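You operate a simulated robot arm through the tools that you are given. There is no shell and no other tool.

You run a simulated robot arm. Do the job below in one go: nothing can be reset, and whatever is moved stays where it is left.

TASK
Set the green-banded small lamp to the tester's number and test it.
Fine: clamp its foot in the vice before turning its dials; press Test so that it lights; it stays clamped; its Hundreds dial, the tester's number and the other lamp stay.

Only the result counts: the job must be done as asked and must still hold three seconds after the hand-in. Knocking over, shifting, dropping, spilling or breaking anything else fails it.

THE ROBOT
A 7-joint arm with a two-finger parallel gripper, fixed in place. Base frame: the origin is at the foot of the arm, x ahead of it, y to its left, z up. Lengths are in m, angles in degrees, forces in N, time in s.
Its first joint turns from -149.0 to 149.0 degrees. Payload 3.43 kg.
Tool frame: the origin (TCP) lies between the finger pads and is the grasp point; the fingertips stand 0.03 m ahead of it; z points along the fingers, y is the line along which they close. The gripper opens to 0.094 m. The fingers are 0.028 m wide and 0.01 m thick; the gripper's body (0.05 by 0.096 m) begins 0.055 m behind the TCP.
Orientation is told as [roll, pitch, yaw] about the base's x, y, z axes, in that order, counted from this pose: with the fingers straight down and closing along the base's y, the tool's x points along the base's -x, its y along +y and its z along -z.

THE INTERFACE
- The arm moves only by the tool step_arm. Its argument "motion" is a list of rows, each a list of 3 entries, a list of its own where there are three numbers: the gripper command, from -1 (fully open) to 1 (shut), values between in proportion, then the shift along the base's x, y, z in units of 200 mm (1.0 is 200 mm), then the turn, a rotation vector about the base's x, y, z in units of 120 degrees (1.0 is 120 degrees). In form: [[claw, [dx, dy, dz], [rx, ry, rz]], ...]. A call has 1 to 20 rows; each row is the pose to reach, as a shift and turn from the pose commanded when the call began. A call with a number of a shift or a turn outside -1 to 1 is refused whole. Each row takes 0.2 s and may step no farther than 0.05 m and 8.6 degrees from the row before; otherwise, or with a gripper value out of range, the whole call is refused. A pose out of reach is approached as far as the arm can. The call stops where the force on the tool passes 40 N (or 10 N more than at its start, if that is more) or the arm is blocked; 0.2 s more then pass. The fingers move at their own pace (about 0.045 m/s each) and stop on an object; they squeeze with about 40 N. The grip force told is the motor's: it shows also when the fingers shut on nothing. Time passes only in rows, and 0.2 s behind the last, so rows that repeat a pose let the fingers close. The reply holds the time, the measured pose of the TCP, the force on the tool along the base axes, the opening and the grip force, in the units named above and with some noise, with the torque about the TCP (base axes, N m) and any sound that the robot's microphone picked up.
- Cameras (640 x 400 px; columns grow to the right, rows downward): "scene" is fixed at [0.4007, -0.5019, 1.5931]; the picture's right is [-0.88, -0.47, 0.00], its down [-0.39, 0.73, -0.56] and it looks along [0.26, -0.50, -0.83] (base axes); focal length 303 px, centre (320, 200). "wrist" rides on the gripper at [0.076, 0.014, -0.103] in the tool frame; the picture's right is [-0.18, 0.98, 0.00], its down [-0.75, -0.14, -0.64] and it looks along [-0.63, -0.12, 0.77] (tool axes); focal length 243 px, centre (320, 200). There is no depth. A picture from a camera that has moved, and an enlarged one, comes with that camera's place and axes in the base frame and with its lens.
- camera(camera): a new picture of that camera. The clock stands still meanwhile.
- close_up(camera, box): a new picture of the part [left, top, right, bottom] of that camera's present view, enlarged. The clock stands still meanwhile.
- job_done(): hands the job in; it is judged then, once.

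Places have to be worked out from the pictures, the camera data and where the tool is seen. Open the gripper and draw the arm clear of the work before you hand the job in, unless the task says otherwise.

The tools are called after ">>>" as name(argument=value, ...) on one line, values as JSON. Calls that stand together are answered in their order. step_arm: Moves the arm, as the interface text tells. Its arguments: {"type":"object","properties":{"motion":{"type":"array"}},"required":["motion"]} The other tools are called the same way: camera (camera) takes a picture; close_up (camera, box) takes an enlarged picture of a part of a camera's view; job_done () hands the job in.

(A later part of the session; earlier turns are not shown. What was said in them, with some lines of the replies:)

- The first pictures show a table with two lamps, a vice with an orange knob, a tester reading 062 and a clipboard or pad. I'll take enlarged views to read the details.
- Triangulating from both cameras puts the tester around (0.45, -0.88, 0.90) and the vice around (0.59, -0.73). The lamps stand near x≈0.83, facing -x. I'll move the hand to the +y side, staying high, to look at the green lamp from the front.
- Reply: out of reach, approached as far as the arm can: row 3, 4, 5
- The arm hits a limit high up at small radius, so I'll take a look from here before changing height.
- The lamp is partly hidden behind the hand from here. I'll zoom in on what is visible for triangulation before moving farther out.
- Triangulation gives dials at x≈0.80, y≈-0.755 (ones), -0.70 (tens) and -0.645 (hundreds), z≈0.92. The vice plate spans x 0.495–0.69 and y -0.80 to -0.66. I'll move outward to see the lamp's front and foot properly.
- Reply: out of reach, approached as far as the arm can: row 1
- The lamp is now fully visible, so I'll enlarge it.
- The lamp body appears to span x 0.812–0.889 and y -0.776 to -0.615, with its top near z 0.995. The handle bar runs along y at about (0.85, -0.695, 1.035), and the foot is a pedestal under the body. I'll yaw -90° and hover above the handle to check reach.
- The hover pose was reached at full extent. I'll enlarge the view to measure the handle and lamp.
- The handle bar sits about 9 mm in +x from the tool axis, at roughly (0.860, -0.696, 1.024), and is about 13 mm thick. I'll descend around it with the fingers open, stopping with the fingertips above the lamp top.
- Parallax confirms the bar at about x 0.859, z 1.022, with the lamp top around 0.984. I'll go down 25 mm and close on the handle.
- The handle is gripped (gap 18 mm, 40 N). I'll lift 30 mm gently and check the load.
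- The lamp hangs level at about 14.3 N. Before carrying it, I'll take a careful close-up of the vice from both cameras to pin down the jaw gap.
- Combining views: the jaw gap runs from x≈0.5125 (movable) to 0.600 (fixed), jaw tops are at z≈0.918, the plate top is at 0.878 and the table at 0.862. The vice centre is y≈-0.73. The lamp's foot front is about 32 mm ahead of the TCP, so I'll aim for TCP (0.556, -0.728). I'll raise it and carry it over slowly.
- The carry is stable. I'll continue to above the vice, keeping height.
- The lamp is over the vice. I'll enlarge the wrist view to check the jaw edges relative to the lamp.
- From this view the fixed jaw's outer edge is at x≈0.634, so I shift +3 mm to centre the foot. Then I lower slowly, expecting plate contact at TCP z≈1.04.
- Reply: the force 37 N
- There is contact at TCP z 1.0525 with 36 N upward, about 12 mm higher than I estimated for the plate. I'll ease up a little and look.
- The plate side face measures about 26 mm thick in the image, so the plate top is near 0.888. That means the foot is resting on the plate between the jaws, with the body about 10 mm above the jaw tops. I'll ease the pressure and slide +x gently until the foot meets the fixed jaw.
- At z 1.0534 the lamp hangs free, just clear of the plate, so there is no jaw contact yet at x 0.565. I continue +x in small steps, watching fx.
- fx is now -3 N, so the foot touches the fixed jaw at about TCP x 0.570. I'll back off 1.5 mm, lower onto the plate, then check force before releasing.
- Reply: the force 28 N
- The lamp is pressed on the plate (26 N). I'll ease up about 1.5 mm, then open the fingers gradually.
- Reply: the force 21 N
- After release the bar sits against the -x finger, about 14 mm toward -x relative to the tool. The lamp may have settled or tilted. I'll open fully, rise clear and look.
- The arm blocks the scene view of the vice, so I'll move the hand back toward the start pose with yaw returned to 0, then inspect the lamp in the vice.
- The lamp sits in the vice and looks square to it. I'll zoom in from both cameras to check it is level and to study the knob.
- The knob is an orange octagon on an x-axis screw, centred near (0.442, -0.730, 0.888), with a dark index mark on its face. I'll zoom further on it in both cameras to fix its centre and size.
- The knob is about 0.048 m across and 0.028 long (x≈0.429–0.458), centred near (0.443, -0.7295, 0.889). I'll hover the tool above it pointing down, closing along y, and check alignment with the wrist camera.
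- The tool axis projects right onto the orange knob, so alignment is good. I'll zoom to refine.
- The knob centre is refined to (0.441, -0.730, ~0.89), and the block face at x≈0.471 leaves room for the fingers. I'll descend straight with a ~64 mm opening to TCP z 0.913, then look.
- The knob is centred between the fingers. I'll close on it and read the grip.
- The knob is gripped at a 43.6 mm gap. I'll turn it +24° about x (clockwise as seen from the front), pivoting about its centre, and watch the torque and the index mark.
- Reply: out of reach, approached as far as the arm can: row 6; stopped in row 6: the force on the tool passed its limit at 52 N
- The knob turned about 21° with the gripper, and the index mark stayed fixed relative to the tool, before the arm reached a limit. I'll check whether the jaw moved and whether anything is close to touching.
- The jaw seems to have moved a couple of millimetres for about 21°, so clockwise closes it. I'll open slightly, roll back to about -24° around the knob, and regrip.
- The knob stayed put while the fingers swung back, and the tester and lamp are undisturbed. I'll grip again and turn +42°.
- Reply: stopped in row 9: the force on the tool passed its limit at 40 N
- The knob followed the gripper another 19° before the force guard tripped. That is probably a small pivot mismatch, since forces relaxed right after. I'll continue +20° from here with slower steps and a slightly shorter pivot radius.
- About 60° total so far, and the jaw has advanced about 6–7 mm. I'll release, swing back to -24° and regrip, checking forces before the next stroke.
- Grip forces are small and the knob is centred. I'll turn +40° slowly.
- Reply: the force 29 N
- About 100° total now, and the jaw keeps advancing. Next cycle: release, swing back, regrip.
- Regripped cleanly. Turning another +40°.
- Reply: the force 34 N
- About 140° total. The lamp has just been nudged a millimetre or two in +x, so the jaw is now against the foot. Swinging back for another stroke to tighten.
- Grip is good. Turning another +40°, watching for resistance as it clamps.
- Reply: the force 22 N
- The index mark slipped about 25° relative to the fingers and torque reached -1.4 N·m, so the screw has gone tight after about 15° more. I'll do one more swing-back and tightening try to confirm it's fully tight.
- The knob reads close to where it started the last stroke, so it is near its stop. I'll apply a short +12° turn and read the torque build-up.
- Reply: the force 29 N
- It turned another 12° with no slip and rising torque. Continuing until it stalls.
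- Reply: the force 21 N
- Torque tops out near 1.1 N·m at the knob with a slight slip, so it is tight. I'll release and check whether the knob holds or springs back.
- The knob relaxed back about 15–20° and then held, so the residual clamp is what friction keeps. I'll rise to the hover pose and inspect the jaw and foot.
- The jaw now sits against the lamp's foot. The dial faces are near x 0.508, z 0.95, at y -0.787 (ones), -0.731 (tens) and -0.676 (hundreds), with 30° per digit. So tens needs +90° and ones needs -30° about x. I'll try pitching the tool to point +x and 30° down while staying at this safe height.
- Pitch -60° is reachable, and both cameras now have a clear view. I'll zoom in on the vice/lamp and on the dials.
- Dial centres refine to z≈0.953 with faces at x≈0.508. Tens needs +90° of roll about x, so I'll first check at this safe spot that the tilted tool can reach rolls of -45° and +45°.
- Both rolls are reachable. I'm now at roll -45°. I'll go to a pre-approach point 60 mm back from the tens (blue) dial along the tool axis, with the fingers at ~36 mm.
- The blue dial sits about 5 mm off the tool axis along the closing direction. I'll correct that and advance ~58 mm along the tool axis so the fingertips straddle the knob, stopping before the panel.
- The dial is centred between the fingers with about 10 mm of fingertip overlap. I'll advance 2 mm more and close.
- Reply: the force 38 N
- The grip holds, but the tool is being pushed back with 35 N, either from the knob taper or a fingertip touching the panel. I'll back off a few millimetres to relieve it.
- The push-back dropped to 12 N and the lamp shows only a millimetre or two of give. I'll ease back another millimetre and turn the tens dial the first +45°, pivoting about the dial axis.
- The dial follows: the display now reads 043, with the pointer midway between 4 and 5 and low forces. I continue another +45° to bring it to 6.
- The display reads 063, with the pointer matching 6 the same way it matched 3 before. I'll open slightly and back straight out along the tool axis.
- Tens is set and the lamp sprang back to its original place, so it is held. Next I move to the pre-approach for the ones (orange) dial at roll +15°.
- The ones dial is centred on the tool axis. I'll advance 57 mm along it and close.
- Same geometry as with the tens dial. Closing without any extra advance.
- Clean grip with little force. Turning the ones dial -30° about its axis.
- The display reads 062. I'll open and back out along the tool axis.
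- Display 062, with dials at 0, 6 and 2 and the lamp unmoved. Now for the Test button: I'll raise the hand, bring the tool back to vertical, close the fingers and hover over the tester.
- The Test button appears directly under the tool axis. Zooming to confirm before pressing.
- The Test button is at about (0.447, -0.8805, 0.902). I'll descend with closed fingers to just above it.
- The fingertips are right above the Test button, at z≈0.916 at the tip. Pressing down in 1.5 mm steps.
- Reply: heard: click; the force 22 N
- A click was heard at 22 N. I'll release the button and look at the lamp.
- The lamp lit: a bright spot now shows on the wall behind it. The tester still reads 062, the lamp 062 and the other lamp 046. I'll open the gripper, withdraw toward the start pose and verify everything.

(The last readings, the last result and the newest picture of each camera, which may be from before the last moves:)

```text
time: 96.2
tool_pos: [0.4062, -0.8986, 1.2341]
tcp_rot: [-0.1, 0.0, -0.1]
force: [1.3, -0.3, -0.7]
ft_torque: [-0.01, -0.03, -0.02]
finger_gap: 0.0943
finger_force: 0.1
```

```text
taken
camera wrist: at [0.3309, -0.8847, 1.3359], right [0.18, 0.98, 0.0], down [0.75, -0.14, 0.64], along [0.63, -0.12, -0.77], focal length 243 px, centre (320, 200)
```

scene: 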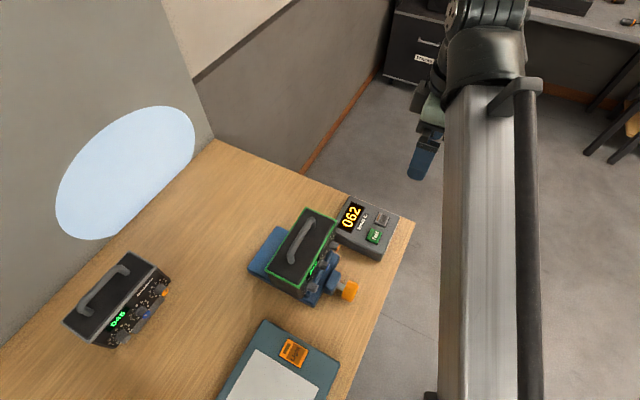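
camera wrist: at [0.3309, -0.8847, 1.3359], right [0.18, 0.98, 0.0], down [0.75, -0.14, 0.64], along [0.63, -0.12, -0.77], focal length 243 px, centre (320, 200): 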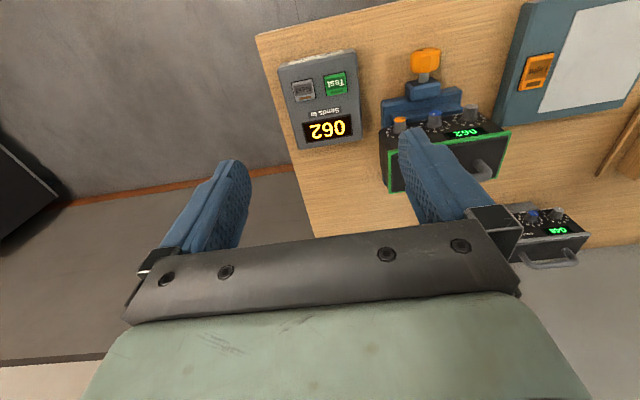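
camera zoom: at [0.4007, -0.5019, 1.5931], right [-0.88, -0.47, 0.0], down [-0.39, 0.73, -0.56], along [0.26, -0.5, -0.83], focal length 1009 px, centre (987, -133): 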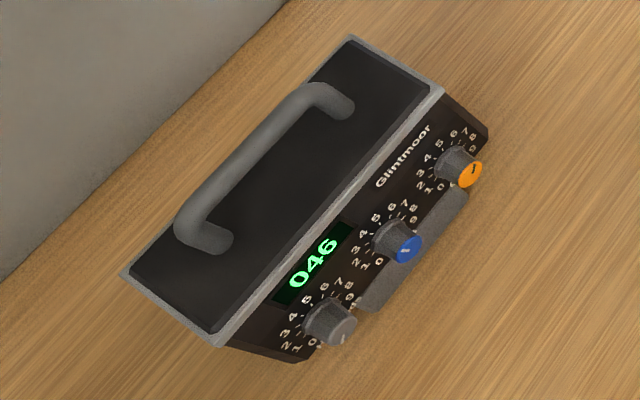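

The light stays on, and the tester, other lamp and pad are untouched. I'll wait about 3 seconds in place and recheck that the light, the vice and the dials hold.

>>> step_arm(motion=[[-1, [0, 0, 0], [0, 0, 0]], [-1, [0, 0, 0], [0, 0, 0]], [-1, [0, 0, 0], [0, 0, 0]], [-1, [0, 0, 0], [0, 0, 0]], [-1, [0, 0, 0], [0, 0, 0]], [-1, [0, 0, 0], [0, 0, 0]], [-1, [0, 0, 0], [0, 0, 0]], [-1, [0, 0, 0], [0, 0, 0]], [-1, [0, 0, 0], [0, 0, 0]], [-1, [0, 0, 0], [0, 0, 0]], [-1, [0, 0, 0], [0, 0, 0]], [-1, [0, 0, 0], [0, 0, 0]], [-1, [0, 0, 0], [0, 0, 0]], [-1, [0, 0, 0], [0, 0, 0]], [-1, [0, 0, 0], [0, 0, 0]], [-1, [0, 0, 0], [0, 0, 0]]])

>>> camera(camera="scene")

>>> close_up(camera="scene", box=[290, 225, 370, 310])

>>> close_up(camera="wrist", box=[370, 40, 520, 160])

```text
time: 99.6
tool_pos: [0.4082, -0.8983, 1.2349]
tcp_rot: [-0.1, 0.0, -0.1]
force: [-0.4, 0.0, -0.4]
ft_torque: [-0.02, 0.0, 0.02]
finger_gap: 0.0941
finger_force: 0.1
```

```text
taken
```

scene: 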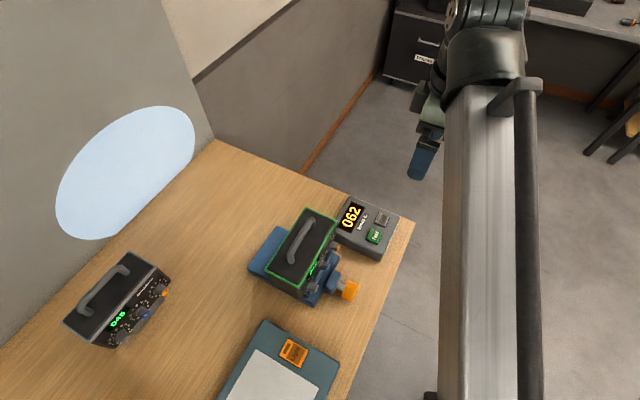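

```text
4.71 times, centred on (330, 268) of scene
camera zoom: at [0.4007, -0.5019, 1.5931], right [-0.88, -0.47, 0.0], down [-0.39, 0.73, -0.56], along [0.26, -0.5, -0.83], focal length 1424 px, centre (273, -118)
```

zoom: 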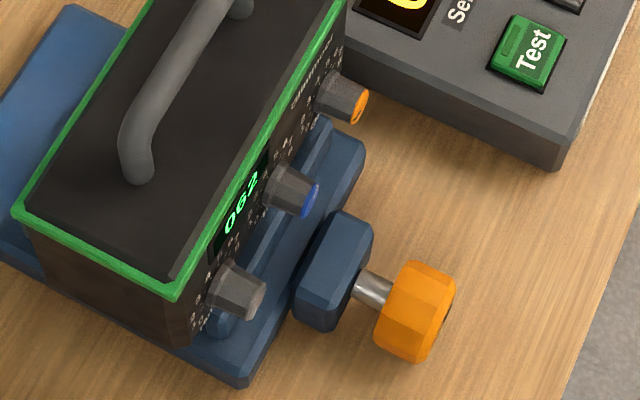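

```text
3.33 times, centred on (445, 100) of wrist
camera zoom: at [0.3309, -0.8847, 1.3358], right [0.18, 0.98, 0.0], down [0.75, -0.14, 0.64], along [0.63, -0.12, -0.77], focal length 809 px, centre (-97, 533)
```

zoom: 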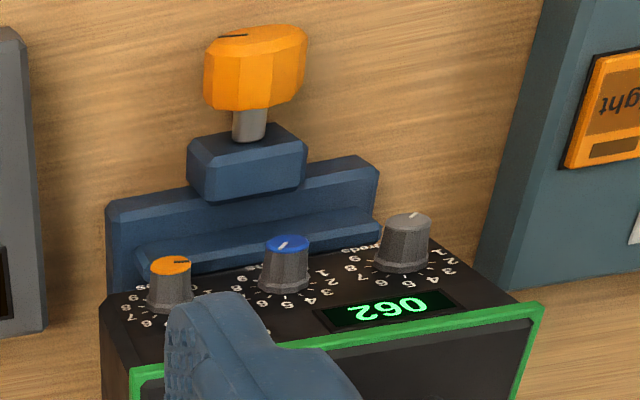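

Everything holds after 3 seconds:
- The light spot is steady.
- The lamp shows 062, with Hundreds still at 0.
- The vice jaw is against the foot and the knob hasn't moved.
- The tester reads 062 and the other lamp 046.

The arm is clear with the gripper open, so I'm handing in the job.

>>> job_done()

```text
The job is handed in.
```

The green-banded lamp is clamped in the vice, set to 062, and it lit when I pressed Test. I handed the job in after a final check of about three seconds, during which nothing changed.

- **Clamping:** I set the lamp's foot between the jaws and turned the vice knob until it stalled. After I let go, the knob sprang back about 15–20° and then held. The jaw rests against the foot, but I couldn't measure how much clamping force remains. The lamp gave a millimetre or two while I gripped the first dial, then returned to its place.
- **Dials:** Tens went from 3 to 6 and Ones from 3 to 2. Hundreds stayed at 0, and the lamp's display reads 062.
- **Test:** I pressed the Test button once and heard a click. A bright spot appeared on the wall behind the lamp and was still there when I handed in.
- **Left alone:** The tester still reads 062, the other lamp still reads 046, and neither has moved. I did not touch the Next button or the Light pad.

The gripper is open and the arm is clear of the table, back near its starting position.
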